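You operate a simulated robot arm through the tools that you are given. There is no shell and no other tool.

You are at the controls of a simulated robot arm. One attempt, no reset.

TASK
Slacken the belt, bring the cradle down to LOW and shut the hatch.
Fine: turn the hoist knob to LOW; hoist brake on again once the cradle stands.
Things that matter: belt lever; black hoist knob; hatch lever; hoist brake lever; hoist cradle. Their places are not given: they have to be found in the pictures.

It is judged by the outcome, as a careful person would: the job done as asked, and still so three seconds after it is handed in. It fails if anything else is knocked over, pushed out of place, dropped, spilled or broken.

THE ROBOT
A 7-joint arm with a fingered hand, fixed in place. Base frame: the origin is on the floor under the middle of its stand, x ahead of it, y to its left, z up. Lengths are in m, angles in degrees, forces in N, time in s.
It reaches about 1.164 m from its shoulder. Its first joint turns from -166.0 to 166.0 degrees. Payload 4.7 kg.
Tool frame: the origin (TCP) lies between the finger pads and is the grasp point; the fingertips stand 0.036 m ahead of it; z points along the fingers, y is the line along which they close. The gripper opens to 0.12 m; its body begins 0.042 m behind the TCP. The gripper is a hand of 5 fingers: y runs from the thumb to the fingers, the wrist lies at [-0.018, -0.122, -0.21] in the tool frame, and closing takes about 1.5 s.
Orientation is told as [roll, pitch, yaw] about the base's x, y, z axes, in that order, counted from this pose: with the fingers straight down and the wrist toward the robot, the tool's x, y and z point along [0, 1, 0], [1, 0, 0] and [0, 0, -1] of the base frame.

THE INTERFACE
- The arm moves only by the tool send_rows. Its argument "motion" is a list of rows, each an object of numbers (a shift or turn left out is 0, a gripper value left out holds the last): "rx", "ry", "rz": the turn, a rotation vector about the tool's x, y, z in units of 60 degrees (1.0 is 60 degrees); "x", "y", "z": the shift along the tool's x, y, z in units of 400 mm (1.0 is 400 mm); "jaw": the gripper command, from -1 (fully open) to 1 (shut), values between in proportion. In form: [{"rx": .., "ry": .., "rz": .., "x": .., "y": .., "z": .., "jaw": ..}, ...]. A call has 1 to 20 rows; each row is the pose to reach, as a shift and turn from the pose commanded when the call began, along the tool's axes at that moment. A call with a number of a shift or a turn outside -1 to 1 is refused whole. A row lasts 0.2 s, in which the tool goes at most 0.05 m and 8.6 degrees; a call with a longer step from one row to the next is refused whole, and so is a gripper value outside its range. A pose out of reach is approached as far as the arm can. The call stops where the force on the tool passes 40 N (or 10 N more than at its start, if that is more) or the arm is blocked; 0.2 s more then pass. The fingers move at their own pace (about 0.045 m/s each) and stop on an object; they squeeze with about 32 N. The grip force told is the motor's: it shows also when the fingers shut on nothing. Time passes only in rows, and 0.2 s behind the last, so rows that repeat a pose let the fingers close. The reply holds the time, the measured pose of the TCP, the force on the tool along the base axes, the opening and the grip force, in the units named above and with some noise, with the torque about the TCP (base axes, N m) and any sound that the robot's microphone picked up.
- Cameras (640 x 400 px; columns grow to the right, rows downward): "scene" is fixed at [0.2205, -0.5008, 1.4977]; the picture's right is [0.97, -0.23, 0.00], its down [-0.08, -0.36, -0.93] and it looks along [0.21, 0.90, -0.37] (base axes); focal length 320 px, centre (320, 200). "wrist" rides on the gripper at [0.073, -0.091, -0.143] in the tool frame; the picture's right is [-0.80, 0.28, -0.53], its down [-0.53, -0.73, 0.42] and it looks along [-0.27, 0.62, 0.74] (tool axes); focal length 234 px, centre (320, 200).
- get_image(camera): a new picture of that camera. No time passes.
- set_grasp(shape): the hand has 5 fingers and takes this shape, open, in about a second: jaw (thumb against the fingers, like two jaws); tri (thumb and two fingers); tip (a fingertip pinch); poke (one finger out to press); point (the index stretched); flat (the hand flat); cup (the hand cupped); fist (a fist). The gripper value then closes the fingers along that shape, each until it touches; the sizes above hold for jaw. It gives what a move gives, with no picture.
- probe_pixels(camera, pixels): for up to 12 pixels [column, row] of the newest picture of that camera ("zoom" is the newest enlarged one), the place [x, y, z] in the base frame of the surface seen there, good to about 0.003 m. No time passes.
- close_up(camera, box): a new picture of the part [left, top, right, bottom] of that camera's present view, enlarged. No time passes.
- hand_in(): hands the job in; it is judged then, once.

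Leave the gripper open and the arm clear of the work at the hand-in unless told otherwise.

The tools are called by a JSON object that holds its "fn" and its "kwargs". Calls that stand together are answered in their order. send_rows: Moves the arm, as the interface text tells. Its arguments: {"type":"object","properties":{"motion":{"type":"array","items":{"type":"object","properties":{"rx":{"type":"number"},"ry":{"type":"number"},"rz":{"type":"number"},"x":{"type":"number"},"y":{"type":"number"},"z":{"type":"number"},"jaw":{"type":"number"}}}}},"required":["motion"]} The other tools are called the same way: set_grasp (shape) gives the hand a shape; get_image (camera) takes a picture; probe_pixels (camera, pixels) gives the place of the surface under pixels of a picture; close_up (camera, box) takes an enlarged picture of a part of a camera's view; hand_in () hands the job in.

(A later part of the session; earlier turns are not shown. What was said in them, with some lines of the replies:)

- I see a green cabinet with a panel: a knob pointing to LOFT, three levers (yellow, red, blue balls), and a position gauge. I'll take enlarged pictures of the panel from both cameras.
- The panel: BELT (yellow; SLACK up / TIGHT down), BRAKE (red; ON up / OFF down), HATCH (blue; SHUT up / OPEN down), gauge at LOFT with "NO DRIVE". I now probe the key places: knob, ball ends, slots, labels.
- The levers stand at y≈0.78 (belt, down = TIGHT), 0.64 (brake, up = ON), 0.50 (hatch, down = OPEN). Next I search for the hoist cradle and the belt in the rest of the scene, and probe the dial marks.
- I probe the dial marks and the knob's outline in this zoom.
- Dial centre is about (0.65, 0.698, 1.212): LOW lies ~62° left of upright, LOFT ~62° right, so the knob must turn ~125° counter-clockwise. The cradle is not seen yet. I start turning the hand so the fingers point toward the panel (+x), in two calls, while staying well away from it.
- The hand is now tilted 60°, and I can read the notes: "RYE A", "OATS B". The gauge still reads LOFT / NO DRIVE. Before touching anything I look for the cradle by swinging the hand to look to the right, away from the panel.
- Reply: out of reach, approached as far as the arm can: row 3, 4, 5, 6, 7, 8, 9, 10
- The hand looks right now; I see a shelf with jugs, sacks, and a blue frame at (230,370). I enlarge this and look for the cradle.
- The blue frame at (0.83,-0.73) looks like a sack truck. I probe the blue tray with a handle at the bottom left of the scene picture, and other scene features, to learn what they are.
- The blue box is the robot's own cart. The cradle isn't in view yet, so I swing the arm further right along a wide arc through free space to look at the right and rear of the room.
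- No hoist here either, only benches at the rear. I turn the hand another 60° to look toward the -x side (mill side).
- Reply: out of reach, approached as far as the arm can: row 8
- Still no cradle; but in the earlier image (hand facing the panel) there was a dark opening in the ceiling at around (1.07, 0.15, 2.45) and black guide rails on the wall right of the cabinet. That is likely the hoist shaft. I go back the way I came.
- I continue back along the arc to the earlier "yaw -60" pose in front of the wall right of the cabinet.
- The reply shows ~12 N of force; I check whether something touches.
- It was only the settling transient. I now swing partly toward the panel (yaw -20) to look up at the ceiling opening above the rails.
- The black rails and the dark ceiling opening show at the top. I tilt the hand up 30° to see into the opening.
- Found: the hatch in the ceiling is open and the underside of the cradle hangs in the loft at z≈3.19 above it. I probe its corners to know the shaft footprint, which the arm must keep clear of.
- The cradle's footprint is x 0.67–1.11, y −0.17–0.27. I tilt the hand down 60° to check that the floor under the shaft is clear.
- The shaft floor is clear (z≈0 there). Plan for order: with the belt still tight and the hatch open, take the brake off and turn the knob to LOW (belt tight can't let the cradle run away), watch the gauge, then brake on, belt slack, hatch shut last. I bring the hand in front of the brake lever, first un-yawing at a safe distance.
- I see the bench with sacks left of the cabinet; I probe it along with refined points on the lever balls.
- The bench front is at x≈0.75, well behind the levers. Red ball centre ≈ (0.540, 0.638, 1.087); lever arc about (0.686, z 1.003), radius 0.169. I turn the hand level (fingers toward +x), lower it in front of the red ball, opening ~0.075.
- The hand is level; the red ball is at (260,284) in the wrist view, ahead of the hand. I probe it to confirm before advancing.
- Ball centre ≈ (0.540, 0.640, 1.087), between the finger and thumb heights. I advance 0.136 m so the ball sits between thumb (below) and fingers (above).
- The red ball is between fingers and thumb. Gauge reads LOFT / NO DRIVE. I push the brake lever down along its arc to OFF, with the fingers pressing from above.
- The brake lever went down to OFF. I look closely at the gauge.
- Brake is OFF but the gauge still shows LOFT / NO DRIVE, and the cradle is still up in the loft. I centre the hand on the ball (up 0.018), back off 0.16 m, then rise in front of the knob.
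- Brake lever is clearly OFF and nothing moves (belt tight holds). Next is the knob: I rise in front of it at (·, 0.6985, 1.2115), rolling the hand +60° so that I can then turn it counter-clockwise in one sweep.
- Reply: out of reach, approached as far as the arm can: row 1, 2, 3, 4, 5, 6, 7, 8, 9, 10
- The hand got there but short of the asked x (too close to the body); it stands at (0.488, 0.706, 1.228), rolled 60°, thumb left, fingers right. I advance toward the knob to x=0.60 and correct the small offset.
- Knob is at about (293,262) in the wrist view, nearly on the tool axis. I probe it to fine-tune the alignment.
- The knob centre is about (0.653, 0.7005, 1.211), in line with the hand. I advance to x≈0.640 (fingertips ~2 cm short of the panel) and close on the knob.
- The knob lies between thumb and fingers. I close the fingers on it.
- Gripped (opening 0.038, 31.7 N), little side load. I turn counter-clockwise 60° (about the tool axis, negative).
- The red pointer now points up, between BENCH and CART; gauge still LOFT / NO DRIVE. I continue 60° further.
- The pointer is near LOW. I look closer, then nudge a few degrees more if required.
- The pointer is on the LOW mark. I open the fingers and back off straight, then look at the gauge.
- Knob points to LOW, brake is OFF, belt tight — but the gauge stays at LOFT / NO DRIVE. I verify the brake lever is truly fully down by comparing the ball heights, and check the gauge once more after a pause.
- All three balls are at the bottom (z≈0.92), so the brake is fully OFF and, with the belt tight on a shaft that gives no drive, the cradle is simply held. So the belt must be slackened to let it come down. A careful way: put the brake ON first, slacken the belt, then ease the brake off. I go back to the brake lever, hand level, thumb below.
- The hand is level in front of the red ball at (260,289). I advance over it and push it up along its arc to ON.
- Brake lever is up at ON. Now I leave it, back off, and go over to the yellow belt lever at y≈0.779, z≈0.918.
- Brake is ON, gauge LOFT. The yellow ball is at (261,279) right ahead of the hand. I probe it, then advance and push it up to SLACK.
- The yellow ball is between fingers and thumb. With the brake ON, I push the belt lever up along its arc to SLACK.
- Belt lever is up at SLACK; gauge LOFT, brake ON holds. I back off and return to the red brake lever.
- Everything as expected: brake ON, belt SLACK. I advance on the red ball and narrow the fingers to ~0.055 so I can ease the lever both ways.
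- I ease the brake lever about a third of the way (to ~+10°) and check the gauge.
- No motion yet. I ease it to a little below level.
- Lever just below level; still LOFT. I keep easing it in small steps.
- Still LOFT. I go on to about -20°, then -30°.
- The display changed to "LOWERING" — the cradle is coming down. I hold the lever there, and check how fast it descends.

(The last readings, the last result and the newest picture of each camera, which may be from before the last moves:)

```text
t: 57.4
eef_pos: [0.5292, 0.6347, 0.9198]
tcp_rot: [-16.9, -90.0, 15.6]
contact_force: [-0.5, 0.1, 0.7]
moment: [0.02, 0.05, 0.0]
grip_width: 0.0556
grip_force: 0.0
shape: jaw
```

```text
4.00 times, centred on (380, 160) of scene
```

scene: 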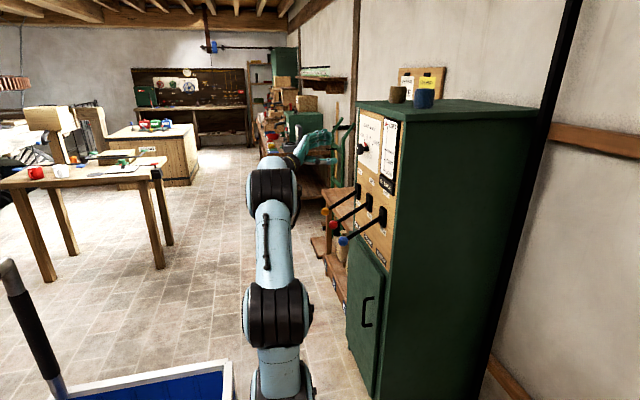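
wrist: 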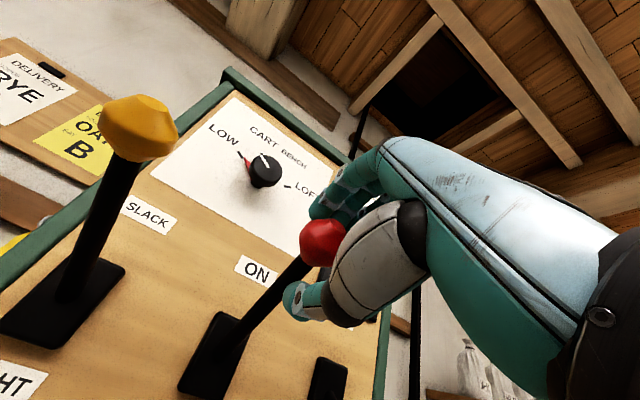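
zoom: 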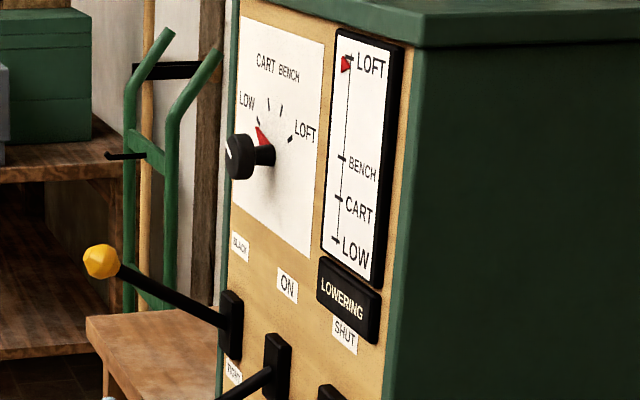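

It descends slowly and under control. The arm stays clear of the shaft. I wait four seconds and check.

{"fn": "send_rows", "kwargs": {"motion": [{"y": -0.003}, {"y": -0.003}, {"y": -0.003}, {"y": -0.003}, {"y": -0.003}, {"y": -0.003}, {"y": -0.003}, {"y": -0.003}, {"y": -0.003}, {"y": -0.003}, {"y": -0.003}, {"y": -0.003}, {"y": -0.003}, {"y": -0.003}, {"y": -0.003}, {"y": -0.003}, {"y": -0.003}, {"y": -0.003}, {"y": -0.003}, {"y": -0.003}]}}

{"fn": "close_up", "kwargs": {"camera": "scene", "box": [340, 110, 420, 210]}}

{"fn": "get_image", "kwargs": {"camera": "wrist"}}

{"fn": "get_image", "kwargs": {"camera": "scene"}}

```text
t: 61.6
eef_pos: [0.529, 0.6349, 0.9191]
tcp_rot: [18.7, -90.0, -19.9]
contact_force: [-0.5, -0.4, -0.5]
moment: [0.02, -0.03, 0.0]
grip_width: 0.0554
grip_force: 0.0
shape: jaw
```

```text
4.00 times, centred on (380, 160) of scene
```

zoom: 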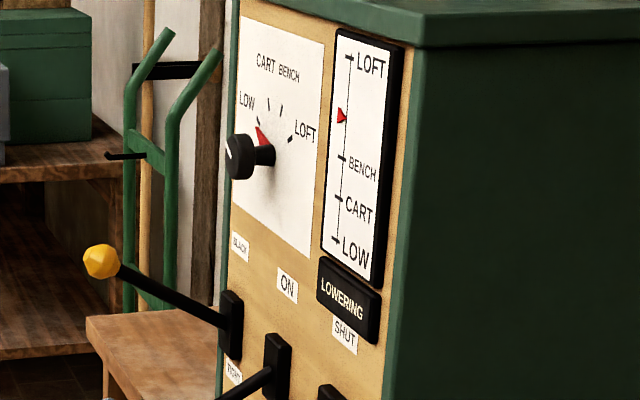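

```text
taken
```

wrist: 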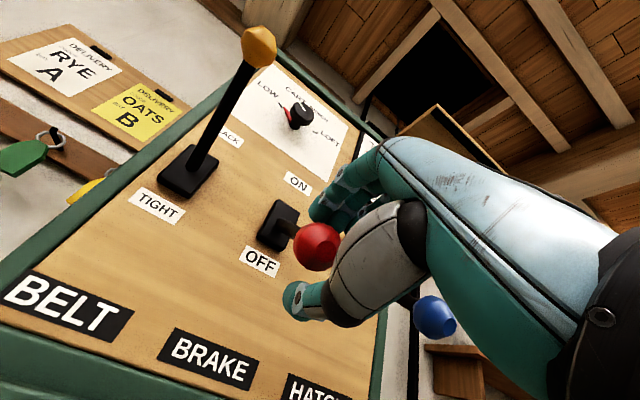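

```text
taken
```

scene: 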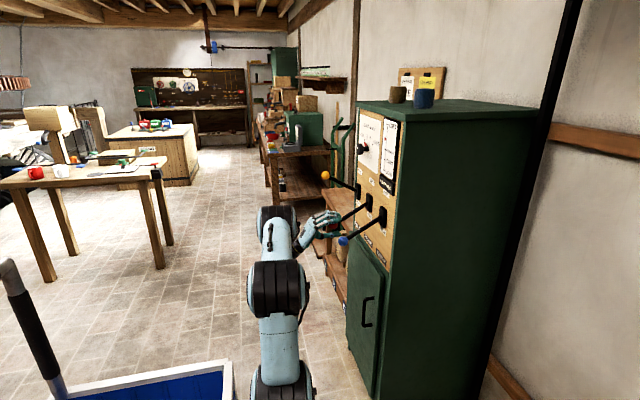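

The cradle is visible coming through the hatch, gauge about a third down. The arm remains clear of its path. I keep waiting.

{"fn": "send_rows", "kwargs": {"motion": [{"y": 0.001}, {"y": 0.001}, {"y": 0.001}, {"y": 0.001}, {"y": 0.001}, {"y": 0.001}, {"y": 0.001}, {"y": 0.001}, {"y": 0.001}, {"y": 0.001}, {"y": 0.001}, {"y": 0.001}, {"y": 0.001}, {"y": 0.001}, {"y": 0.001}, {"y": 0.001}, {"y": 0.001}, {"y": 0.001}, {"y": 0.001}, {"y": 0.001}]}}

{"fn": "close_up", "kwargs": {"camera": "scene", "box": [340, 110, 420, 210]}}

{"fn": "get_image", "kwargs": {"camera": "wrist"}}

```text
t: 65.8
eef_pos: [0.5295, 0.6347, 0.9182]
tcp_rot: [7.1, -90.0, -8.3]
contact_force: [0.0, 0.1, -0.4]
moment: [0.03, 0.03, -0.05]
grip_width: 0.0557
grip_force: 0.1
shape: jaw
```

```text
4.00 times, centred on (380, 160) of scene
```

zoom: 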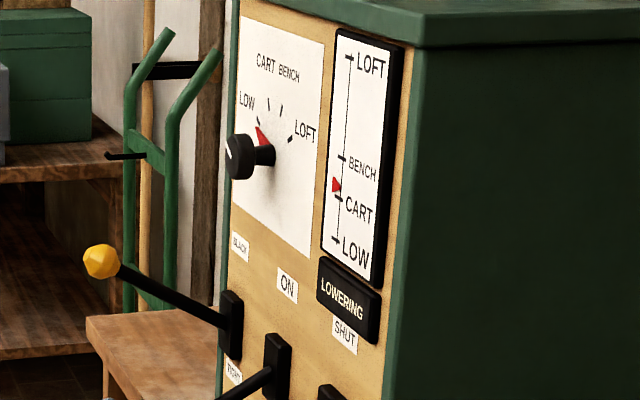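

```text
taken
```

wrist: 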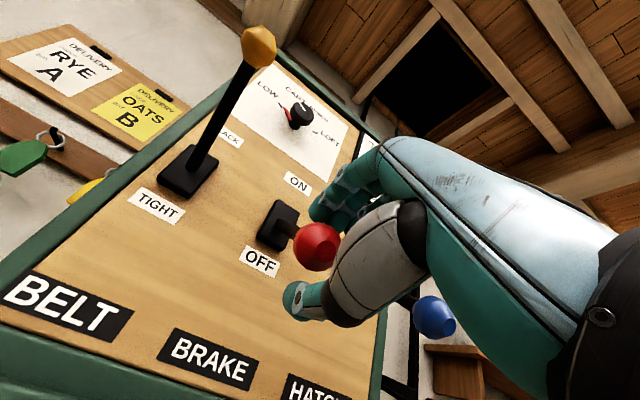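

Past BENCH and nearing CART. I keep waiting four more seconds.

{"fn": "send_rows", "kwargs": {"motion": [{"y": 0.001}, {"y": 0.001}, {"y": 0.001}, {"y": 0.001}, {"y": 0.001}, {"y": 0.001}, {"y": 0.001}, {"y": 0.001}, {"y": 0.001}, {"y": 0.001}, {"y": 0.001}, {"y": 0.001}, {"y": 0.001}, {"y": 0.001}, {"y": 0.001}, {"y": 0.001}, {"y": 0.001}, {"y": 0.001}, {"y": 0.001}, {"y": 0.001}]}}

{"fn": "close_up", "kwargs": {"camera": "scene", "box": [340, 110, 420, 210]}}

```text
t: 70.0
eef_pos: [0.5295, 0.6346, 0.9188]
tcp_rot: [14.4, -90.1, -15.7]
contact_force: [-1.0, 0.3, 0.2]
moment: [0.03, 0.06, 0.02]
grip_width: 0.0557
grip_force: 0.0
shape: jaw
```

```text
4.00 times, centred on (380, 160) of scene
```

zoom: 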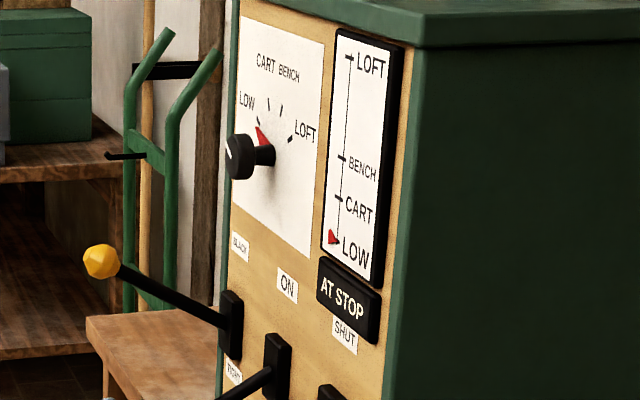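

Gauge: LOW, "AT STOP" — the cradle stands. I wait a moment more, then push the brake lever back up to ON.

{"fn": "send_rows", "kwargs": {"motion": [{"y": 0.0}, {"y": 0.0}, {"y": 0.0}, {"y": 0.0}, {"y": 0.0}, {"y": 0.023, "z": 0.011}, {"y": 0.0905, "z": -0.021}, {"y": 0.162, "z": -0.04}, {"y": 0.235, "z": -0.046}, {"y": 0.308, "z": -0.04}, {"y": 0.3795, "z": -0.021}, {"y": 0.4505, "z": 0.011}, {"y": 0.4505, "z": 0.011}]}}

{"fn": "get_image", "kwargs": {"camera": "wrist"}}

{"fn": "close_up", "kwargs": {"camera": "scene", "box": [290, 110, 430, 250]}}

```text
t: 72.8
eef_pos: [0.533, 0.6339, 1.099]
tcp_rot: [-99.5, -90.0, 98.1]
contact_force: [-5.5, -1.3, -3.5]
moment: [-0.01, 0.3, -0.01]
grip_width: 0.0586
grip_force: 0.1
shape: jaw
```

```text
taken
```

wrist: 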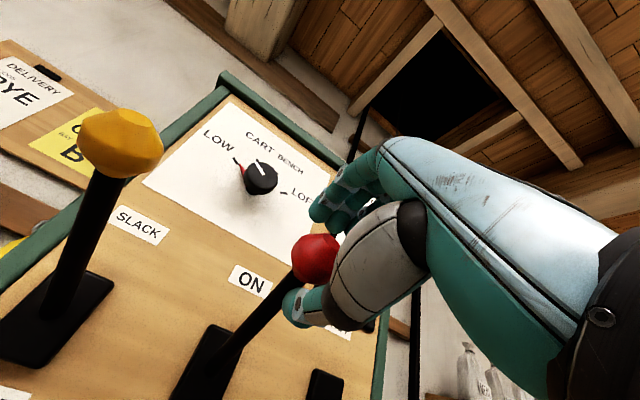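

```text
2.86 times, centred on (360, 180) of scene
```

zoom: 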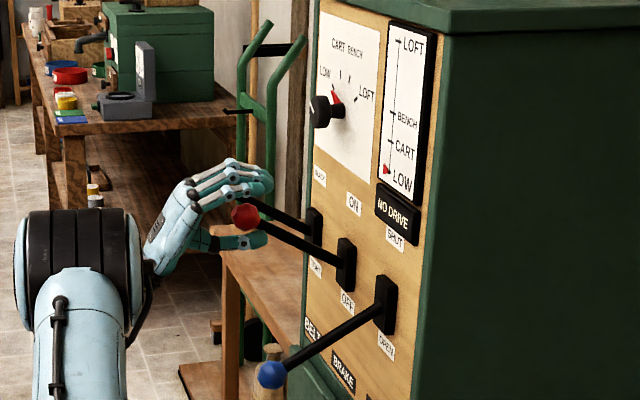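

Brake lever ON, cradle at LOW. Now the hatch: I release, back off, and go to the blue hatch lever at y≈0.499, z≈0.918.

{"fn": "send_rows", "kwargs": {"motion": [{"y": -0.025, "jaw": -0.25}, {"y": -0.025}, {"y": -0.025, "z": -0.08}, {"y": -0.025, "z": -0.18}, {"y": -0.025, "z": -0.28}, {"y": -0.03, "z": -0.32}, {"x": -0.07, "y": -0.11, "z": -0.32}, {"x": -0.14, "y": -0.19, "z": -0.32}, {"x": -0.21, "y": -0.27, "z": -0.32}, {"x": -0.28, "y": -0.35, "z": -0.32}, {"x": -0.345, "y": -0.43, "z": -0.32}, {"x": -0.345, "y": -0.4475, "z": -0.32}]}}

{"fn": "get_image", "kwargs": {"camera": "wrist"}}

{"fn": "close_up", "kwargs": {"camera": "scene", "box": [260, 110, 420, 260]}}

```text
t: 75.4
eef_pos: [0.4391, 0.5172, 0.9445]
tcp_rot: [-32.3, -88.5, 32.1]
contact_force: [-0.4, -0.6, 0.0]
moment: [0.0, 0.05, 0.02]
grip_width: 0.075
grip_force: 0.1
shape: jaw
out of reach, approached as far as the arm can: row 10, 11, 12
```

```text
taken
```

wrist: 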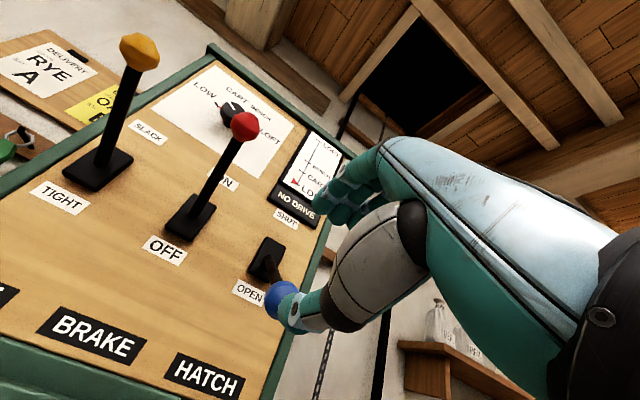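

```text
2.67 times, centred on (340, 185) of scene
```

zoom: 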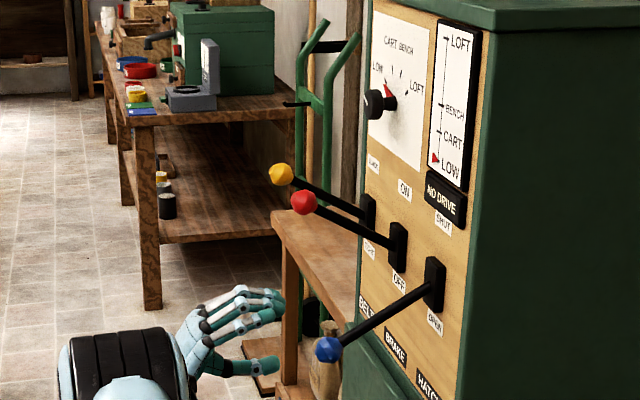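

The hand got to (0.439, 0.517, 0.945), close enough; the gauge reads LOW, brake ON. I align with the blue ball (centre ≈ 0.538, 0.499, 0.918), stopping just short of it first.

{"fn": "send_rows", "kwargs": {"motion": [{"x": -0.03, "y": -0.02, "z": 0.03}, {"x": -0.045, "y": -0.055, "z": 0.06}, {"x": -0.045, "y": -0.055, "z": 0.06}]}}

{"fn": "get_image", "kwargs": {"camera": "wrist"}}

{"fn": "close_up", "kwargs": {"camera": "scene", "box": [280, 160, 420, 260]}}

{"fn": "probe_pixels", "kwargs": {"camera": "wrist", "pixels": [[281, 300], [275, 285], [285, 290]]}}

```text
t: 76.2
eef_pos: [0.4725, 0.5031, 0.9304]
tcp_rot: [-28.1, -89.4, 27.1]
contact_force: [0.8, 0.3, 0.5]
moment: [0.02, 0.0, 0.0]
grip_width: 0.0749
grip_force: 0.0
shape: jaw
out of reach, approached as far as the arm can: row 1, 2, 3
```

```text
taken
```

wrist: 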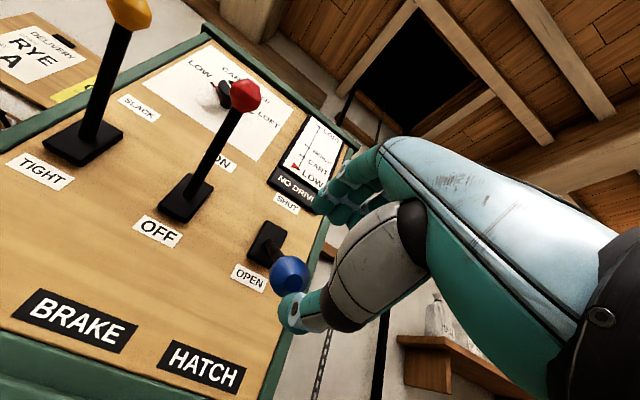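

```text
4.00 times, centred on (350, 210) of scene
```

zoom: 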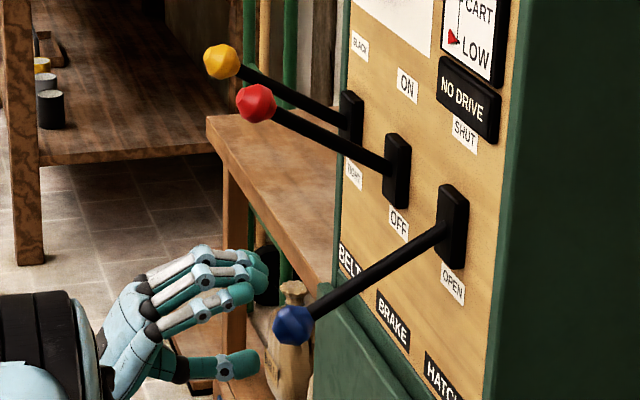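

```text
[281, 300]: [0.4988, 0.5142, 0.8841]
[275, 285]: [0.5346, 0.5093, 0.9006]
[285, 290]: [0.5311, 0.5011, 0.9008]
```

The blue ball lies just above the thumb line; I lower 1 cm and advance so that it sits between thumb and fingers.

{"fn": "send_rows", "kwargs": {"motion": [{"x": -0.01, "y": -0.025, "z": 0.02}, {"x": -0.01, "y": -0.025, "z": 0.07}, {"x": -0.01, "y": -0.025, "z": 0.12}, {"x": -0.01, "y": -0.025, "z": 0.155}, {"x": -0.01, "y": -0.025, "z": 0.155}]}}

{"fn": "get_image", "kwargs": {"camera": "wrist"}}

{"fn": "close_up", "kwargs": {"camera": "scene", "box": [280, 160, 420, 260]}}

```text
t: 77.4
eef_pos: [0.5352, 0.4982, 0.9198]
tcp_rot: [41.3, -90.0, -42.6]
contact_force: [0.0, 0.2, -0.3]
moment: [0.0, 0.0, -0.02]
grip_width: 0.0747
grip_force: 0.1
shape: jaw
```

```text
taken
```

wrist: 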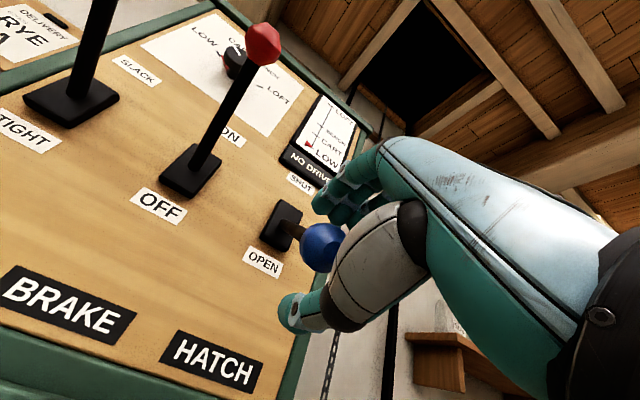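

```text
4.00 times, centred on (350, 210) of scene
```

zoom: 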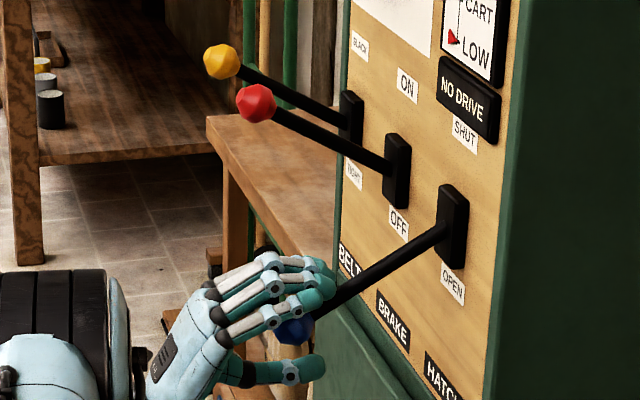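

The blue ball is held loosely. The cradle is down, brake ON; I push the hatch lever up along its arc to SHUT.

{"fn": "send_rows", "kwargs": {"motion": [{"y": 0.046, "z": -0.003}, {"y": 0.113, "z": -0.035}, {"y": 0.184, "z": -0.054}, {"y": 0.258, "z": -0.06}, {"y": 0.331, "z": -0.054}, {"y": 0.402, "z": -0.035}, {"y": 0.472, "z": -0.003}, {"y": 0.472, "z": -0.003}]}}

{"fn": "get_image", "kwargs": {"camera": "wrist"}}

{"fn": "close_up", "kwargs": {"camera": "scene", "box": [290, 110, 430, 250]}}

```text
t: 79.2
eef_pos: [0.5322, 0.4971, 1.1082]
tcp_rot: [-65.9, -90.1, 64.7]
contact_force: [-5.0, 0.2, -3.0]
moment: [0.0, 0.31, -0.04]
grip_width: 0.0767
grip_force: 0.1
shape: jaw
```

```text
taken
```

wrist: 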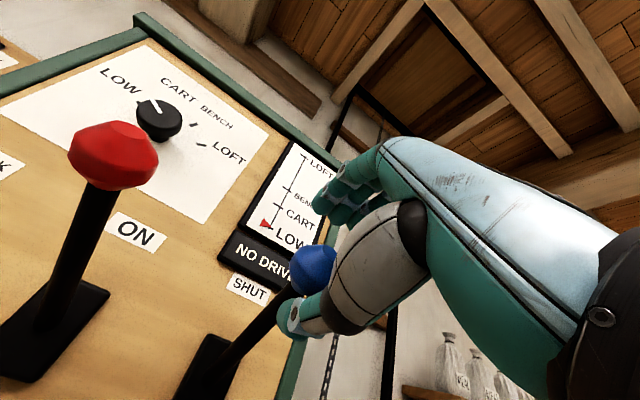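

```text
2.86 times, centred on (360, 180) of scene
```

zoom: 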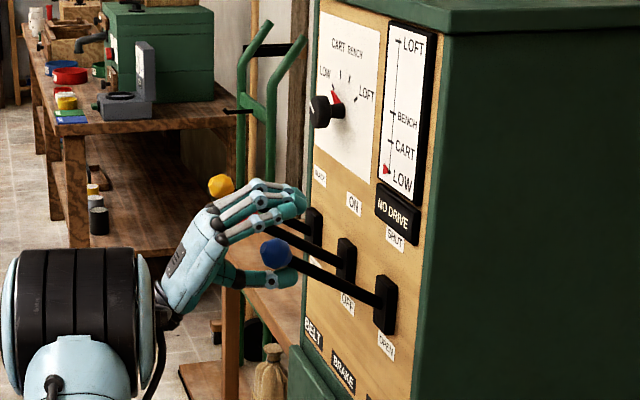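

The ceiling hatch has closed and the lever is up at SHUT. I centre on the ball, back off, and raise the arm clear, opening the hand.

{"fn": "send_rows", "kwargs": {"motion": [{"y": -0.05}, {"y": -0.05, "z": -0.08}, {"y": -0.05, "z": -0.17}, {"y": -0.05, "z": -0.25}, {"y": 0.03, "z": -0.27}, {"y": 0.13, "z": -0.27}, {"y": 0.23, "z": -0.27}, {"y": 0.33, "z": -0.27}, {"y": 0.43, "z": -0.27, "jaw": -1}, {"y": 0.48, "z": -0.27, "jaw": -1}, {"y": 0.48, "z": -0.27, "jaw": -1}]}}

{"fn": "get_image", "kwargs": {"camera": "wrist"}}

{"fn": "get_image", "kwargs": {"camera": "scene"}}

{"fn": "close_up", "kwargs": {"camera": "scene", "box": [290, 110, 430, 250]}}

```text
t: 81.6
eef_pos: [0.4255, 0.5005, 1.2997]
tcp_rot: [-42.4, -90.0, 41.1]
contact_force: [-0.2, -0.4, 0.0]
moment: [0.0, -0.01, 0.01]
grip_width: 0.1196
grip_force: 0.1
shape: jaw
```

```text
taken
```

wrist: 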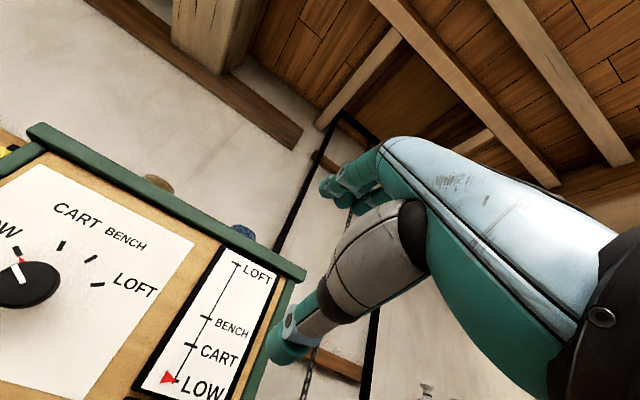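

```text
taken
```

scene: 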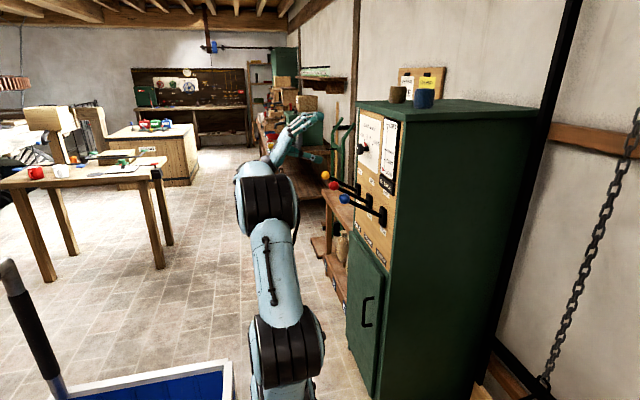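

```text
2.86 times, centred on (360, 180) of scene
```

zoom: 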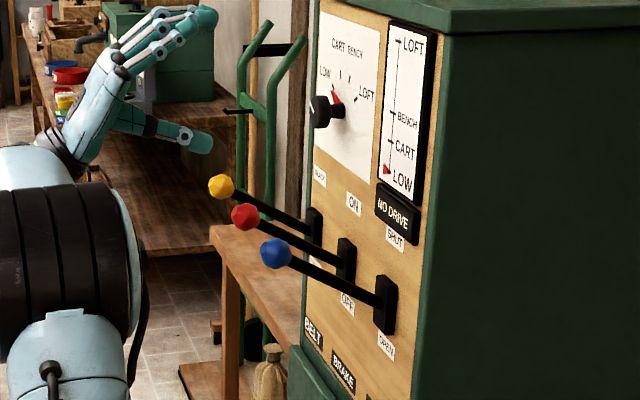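

All three levers are up: SLACK, ON, SHUT; knob and gauge at LOW. I check the ceiling hatch, the cradle and the knob in enlarged views.

{"fn": "close_up", "kwargs": {"camera": "wrist", "box": [290, 0, 560, 170]}}

{"fn": "close_up", "kwargs": {"camera": "scene", "box": [460, 100, 640, 400]}}

{"fn": "close_up", "kwargs": {"camera": "scene", "box": [340, 110, 410, 210]}}

{"fn": "probe_pixels", "kwargs": {"camera": "scene", "pixels": [[326, 175], [334, 186], [345, 199], [510, 385], [545, 375], [500, 350], [530, 395]]}}

{"fn": "probe_pixels", "kwargs": {"camera": "wrist", "pixels": [[420, 90], [390, 110], [450, 120], [370, 100], [440, 80]]}}

```text
2.35 times, centred on (425, 85) of wrist
```

zoom: 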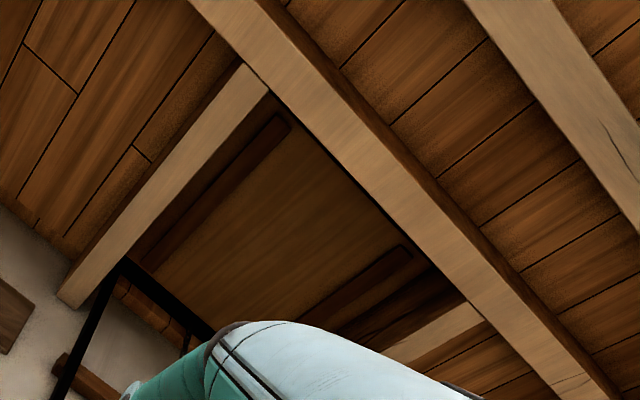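

```text
1.33 times, centred on (550, 250) of scene
```

zoom: 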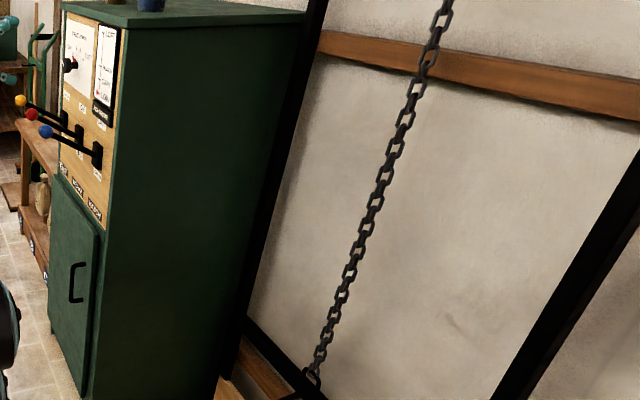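

```text
4.00 times, centred on (375, 160) of scene
```

zoom: 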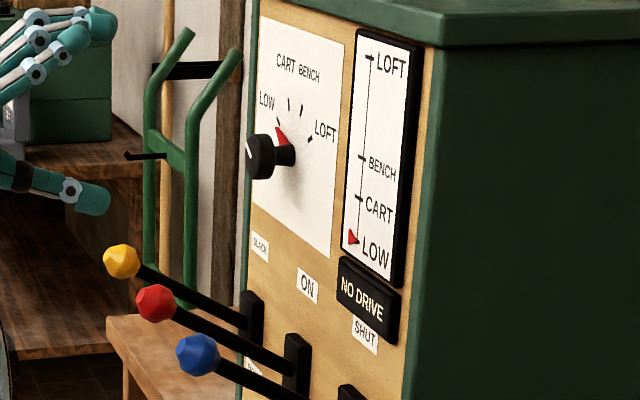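

```text
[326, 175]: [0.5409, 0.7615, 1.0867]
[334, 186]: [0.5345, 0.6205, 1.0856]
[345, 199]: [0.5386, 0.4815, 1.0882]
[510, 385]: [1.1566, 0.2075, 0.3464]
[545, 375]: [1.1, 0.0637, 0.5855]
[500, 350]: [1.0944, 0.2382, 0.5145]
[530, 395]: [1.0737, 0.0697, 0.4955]
```

```text
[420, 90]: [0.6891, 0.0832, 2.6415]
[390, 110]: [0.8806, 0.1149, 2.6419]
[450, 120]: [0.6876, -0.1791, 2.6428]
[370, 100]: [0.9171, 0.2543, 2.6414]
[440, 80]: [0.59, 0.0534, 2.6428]
```

Hatch panel is flush in the ceiling (z≈2.64), cradle stands at LOW with its chain, the three balls are all at the top (z≈1.087), knob and gauge read LOW. The arm is clear and the hand open. I wait two seconds and look once more before handing in.

{"fn": "send_rows", "kwargs": {"motion": [{"y": 0.01}, {"y": 0.02}, {"y": 0.02}, {"y": 0.02}, {"y": 0.02}, {"y": 0.02}, {"y": 0.02}, {"y": 0.02}, {"y": 0.02}, {"y": 0.02}]}}

{"fn": "close_up", "kwargs": {"camera": "scene", "box": [310, 70, 450, 240]}}

```text
t: 83.8
eef_pos: [0.4263, 0.4988, 1.3086]
tcp_rot: [29.4, -90.0, -30.7]
contact_force: [0.3, 0.4, -0.1]
moment: [0.05, -0.02, 0.0]
grip_width: 0.1197
grip_force: 0.1
shape: jaw
```

```text
2.35 times, centred on (380, 155) of scene
```

zoom: 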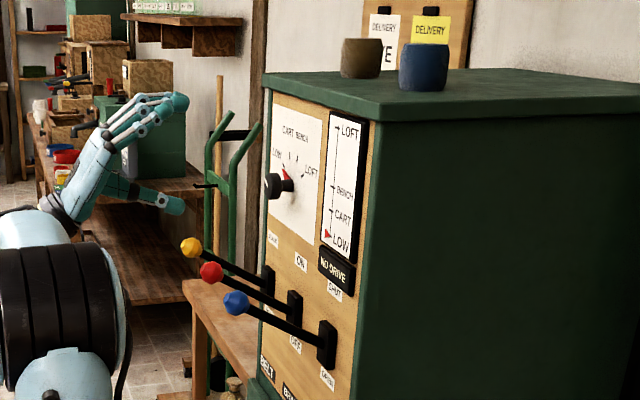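

Everything is steady: belt SLACK, brake ON, hatch SHUT, knob LOW, cradle at LOW; the two pots on the cabinet are untouched. I hand in.

{"fn": "hand_in", "kwargs": {}}

```text
The job is handed in.
```

The job is handed in. The belt is slack, the cradle stands at LOW, the hatch is shut and the hoist brake is back on. After a two-second wait the gauge read LOW, and the levers and knob were all still where I had set them. The hand was open and the arm clear.

- **Order:** The cradle did not move with the belt tight, even with the brake off and the knob at LOW. I put the brake back on, slackened the belt, then eased the brake off. The display went to "LOWERING" and then "AT STOP" at LOW, about 13 seconds later.
- **Finish:** I set the brake on once the cradle stood, and shut the hatch last, since the cradle has to pass through it.
- **Surroundings:** I saw nothing knocked over or moved; the two pots on top of the cabinet are where they were.
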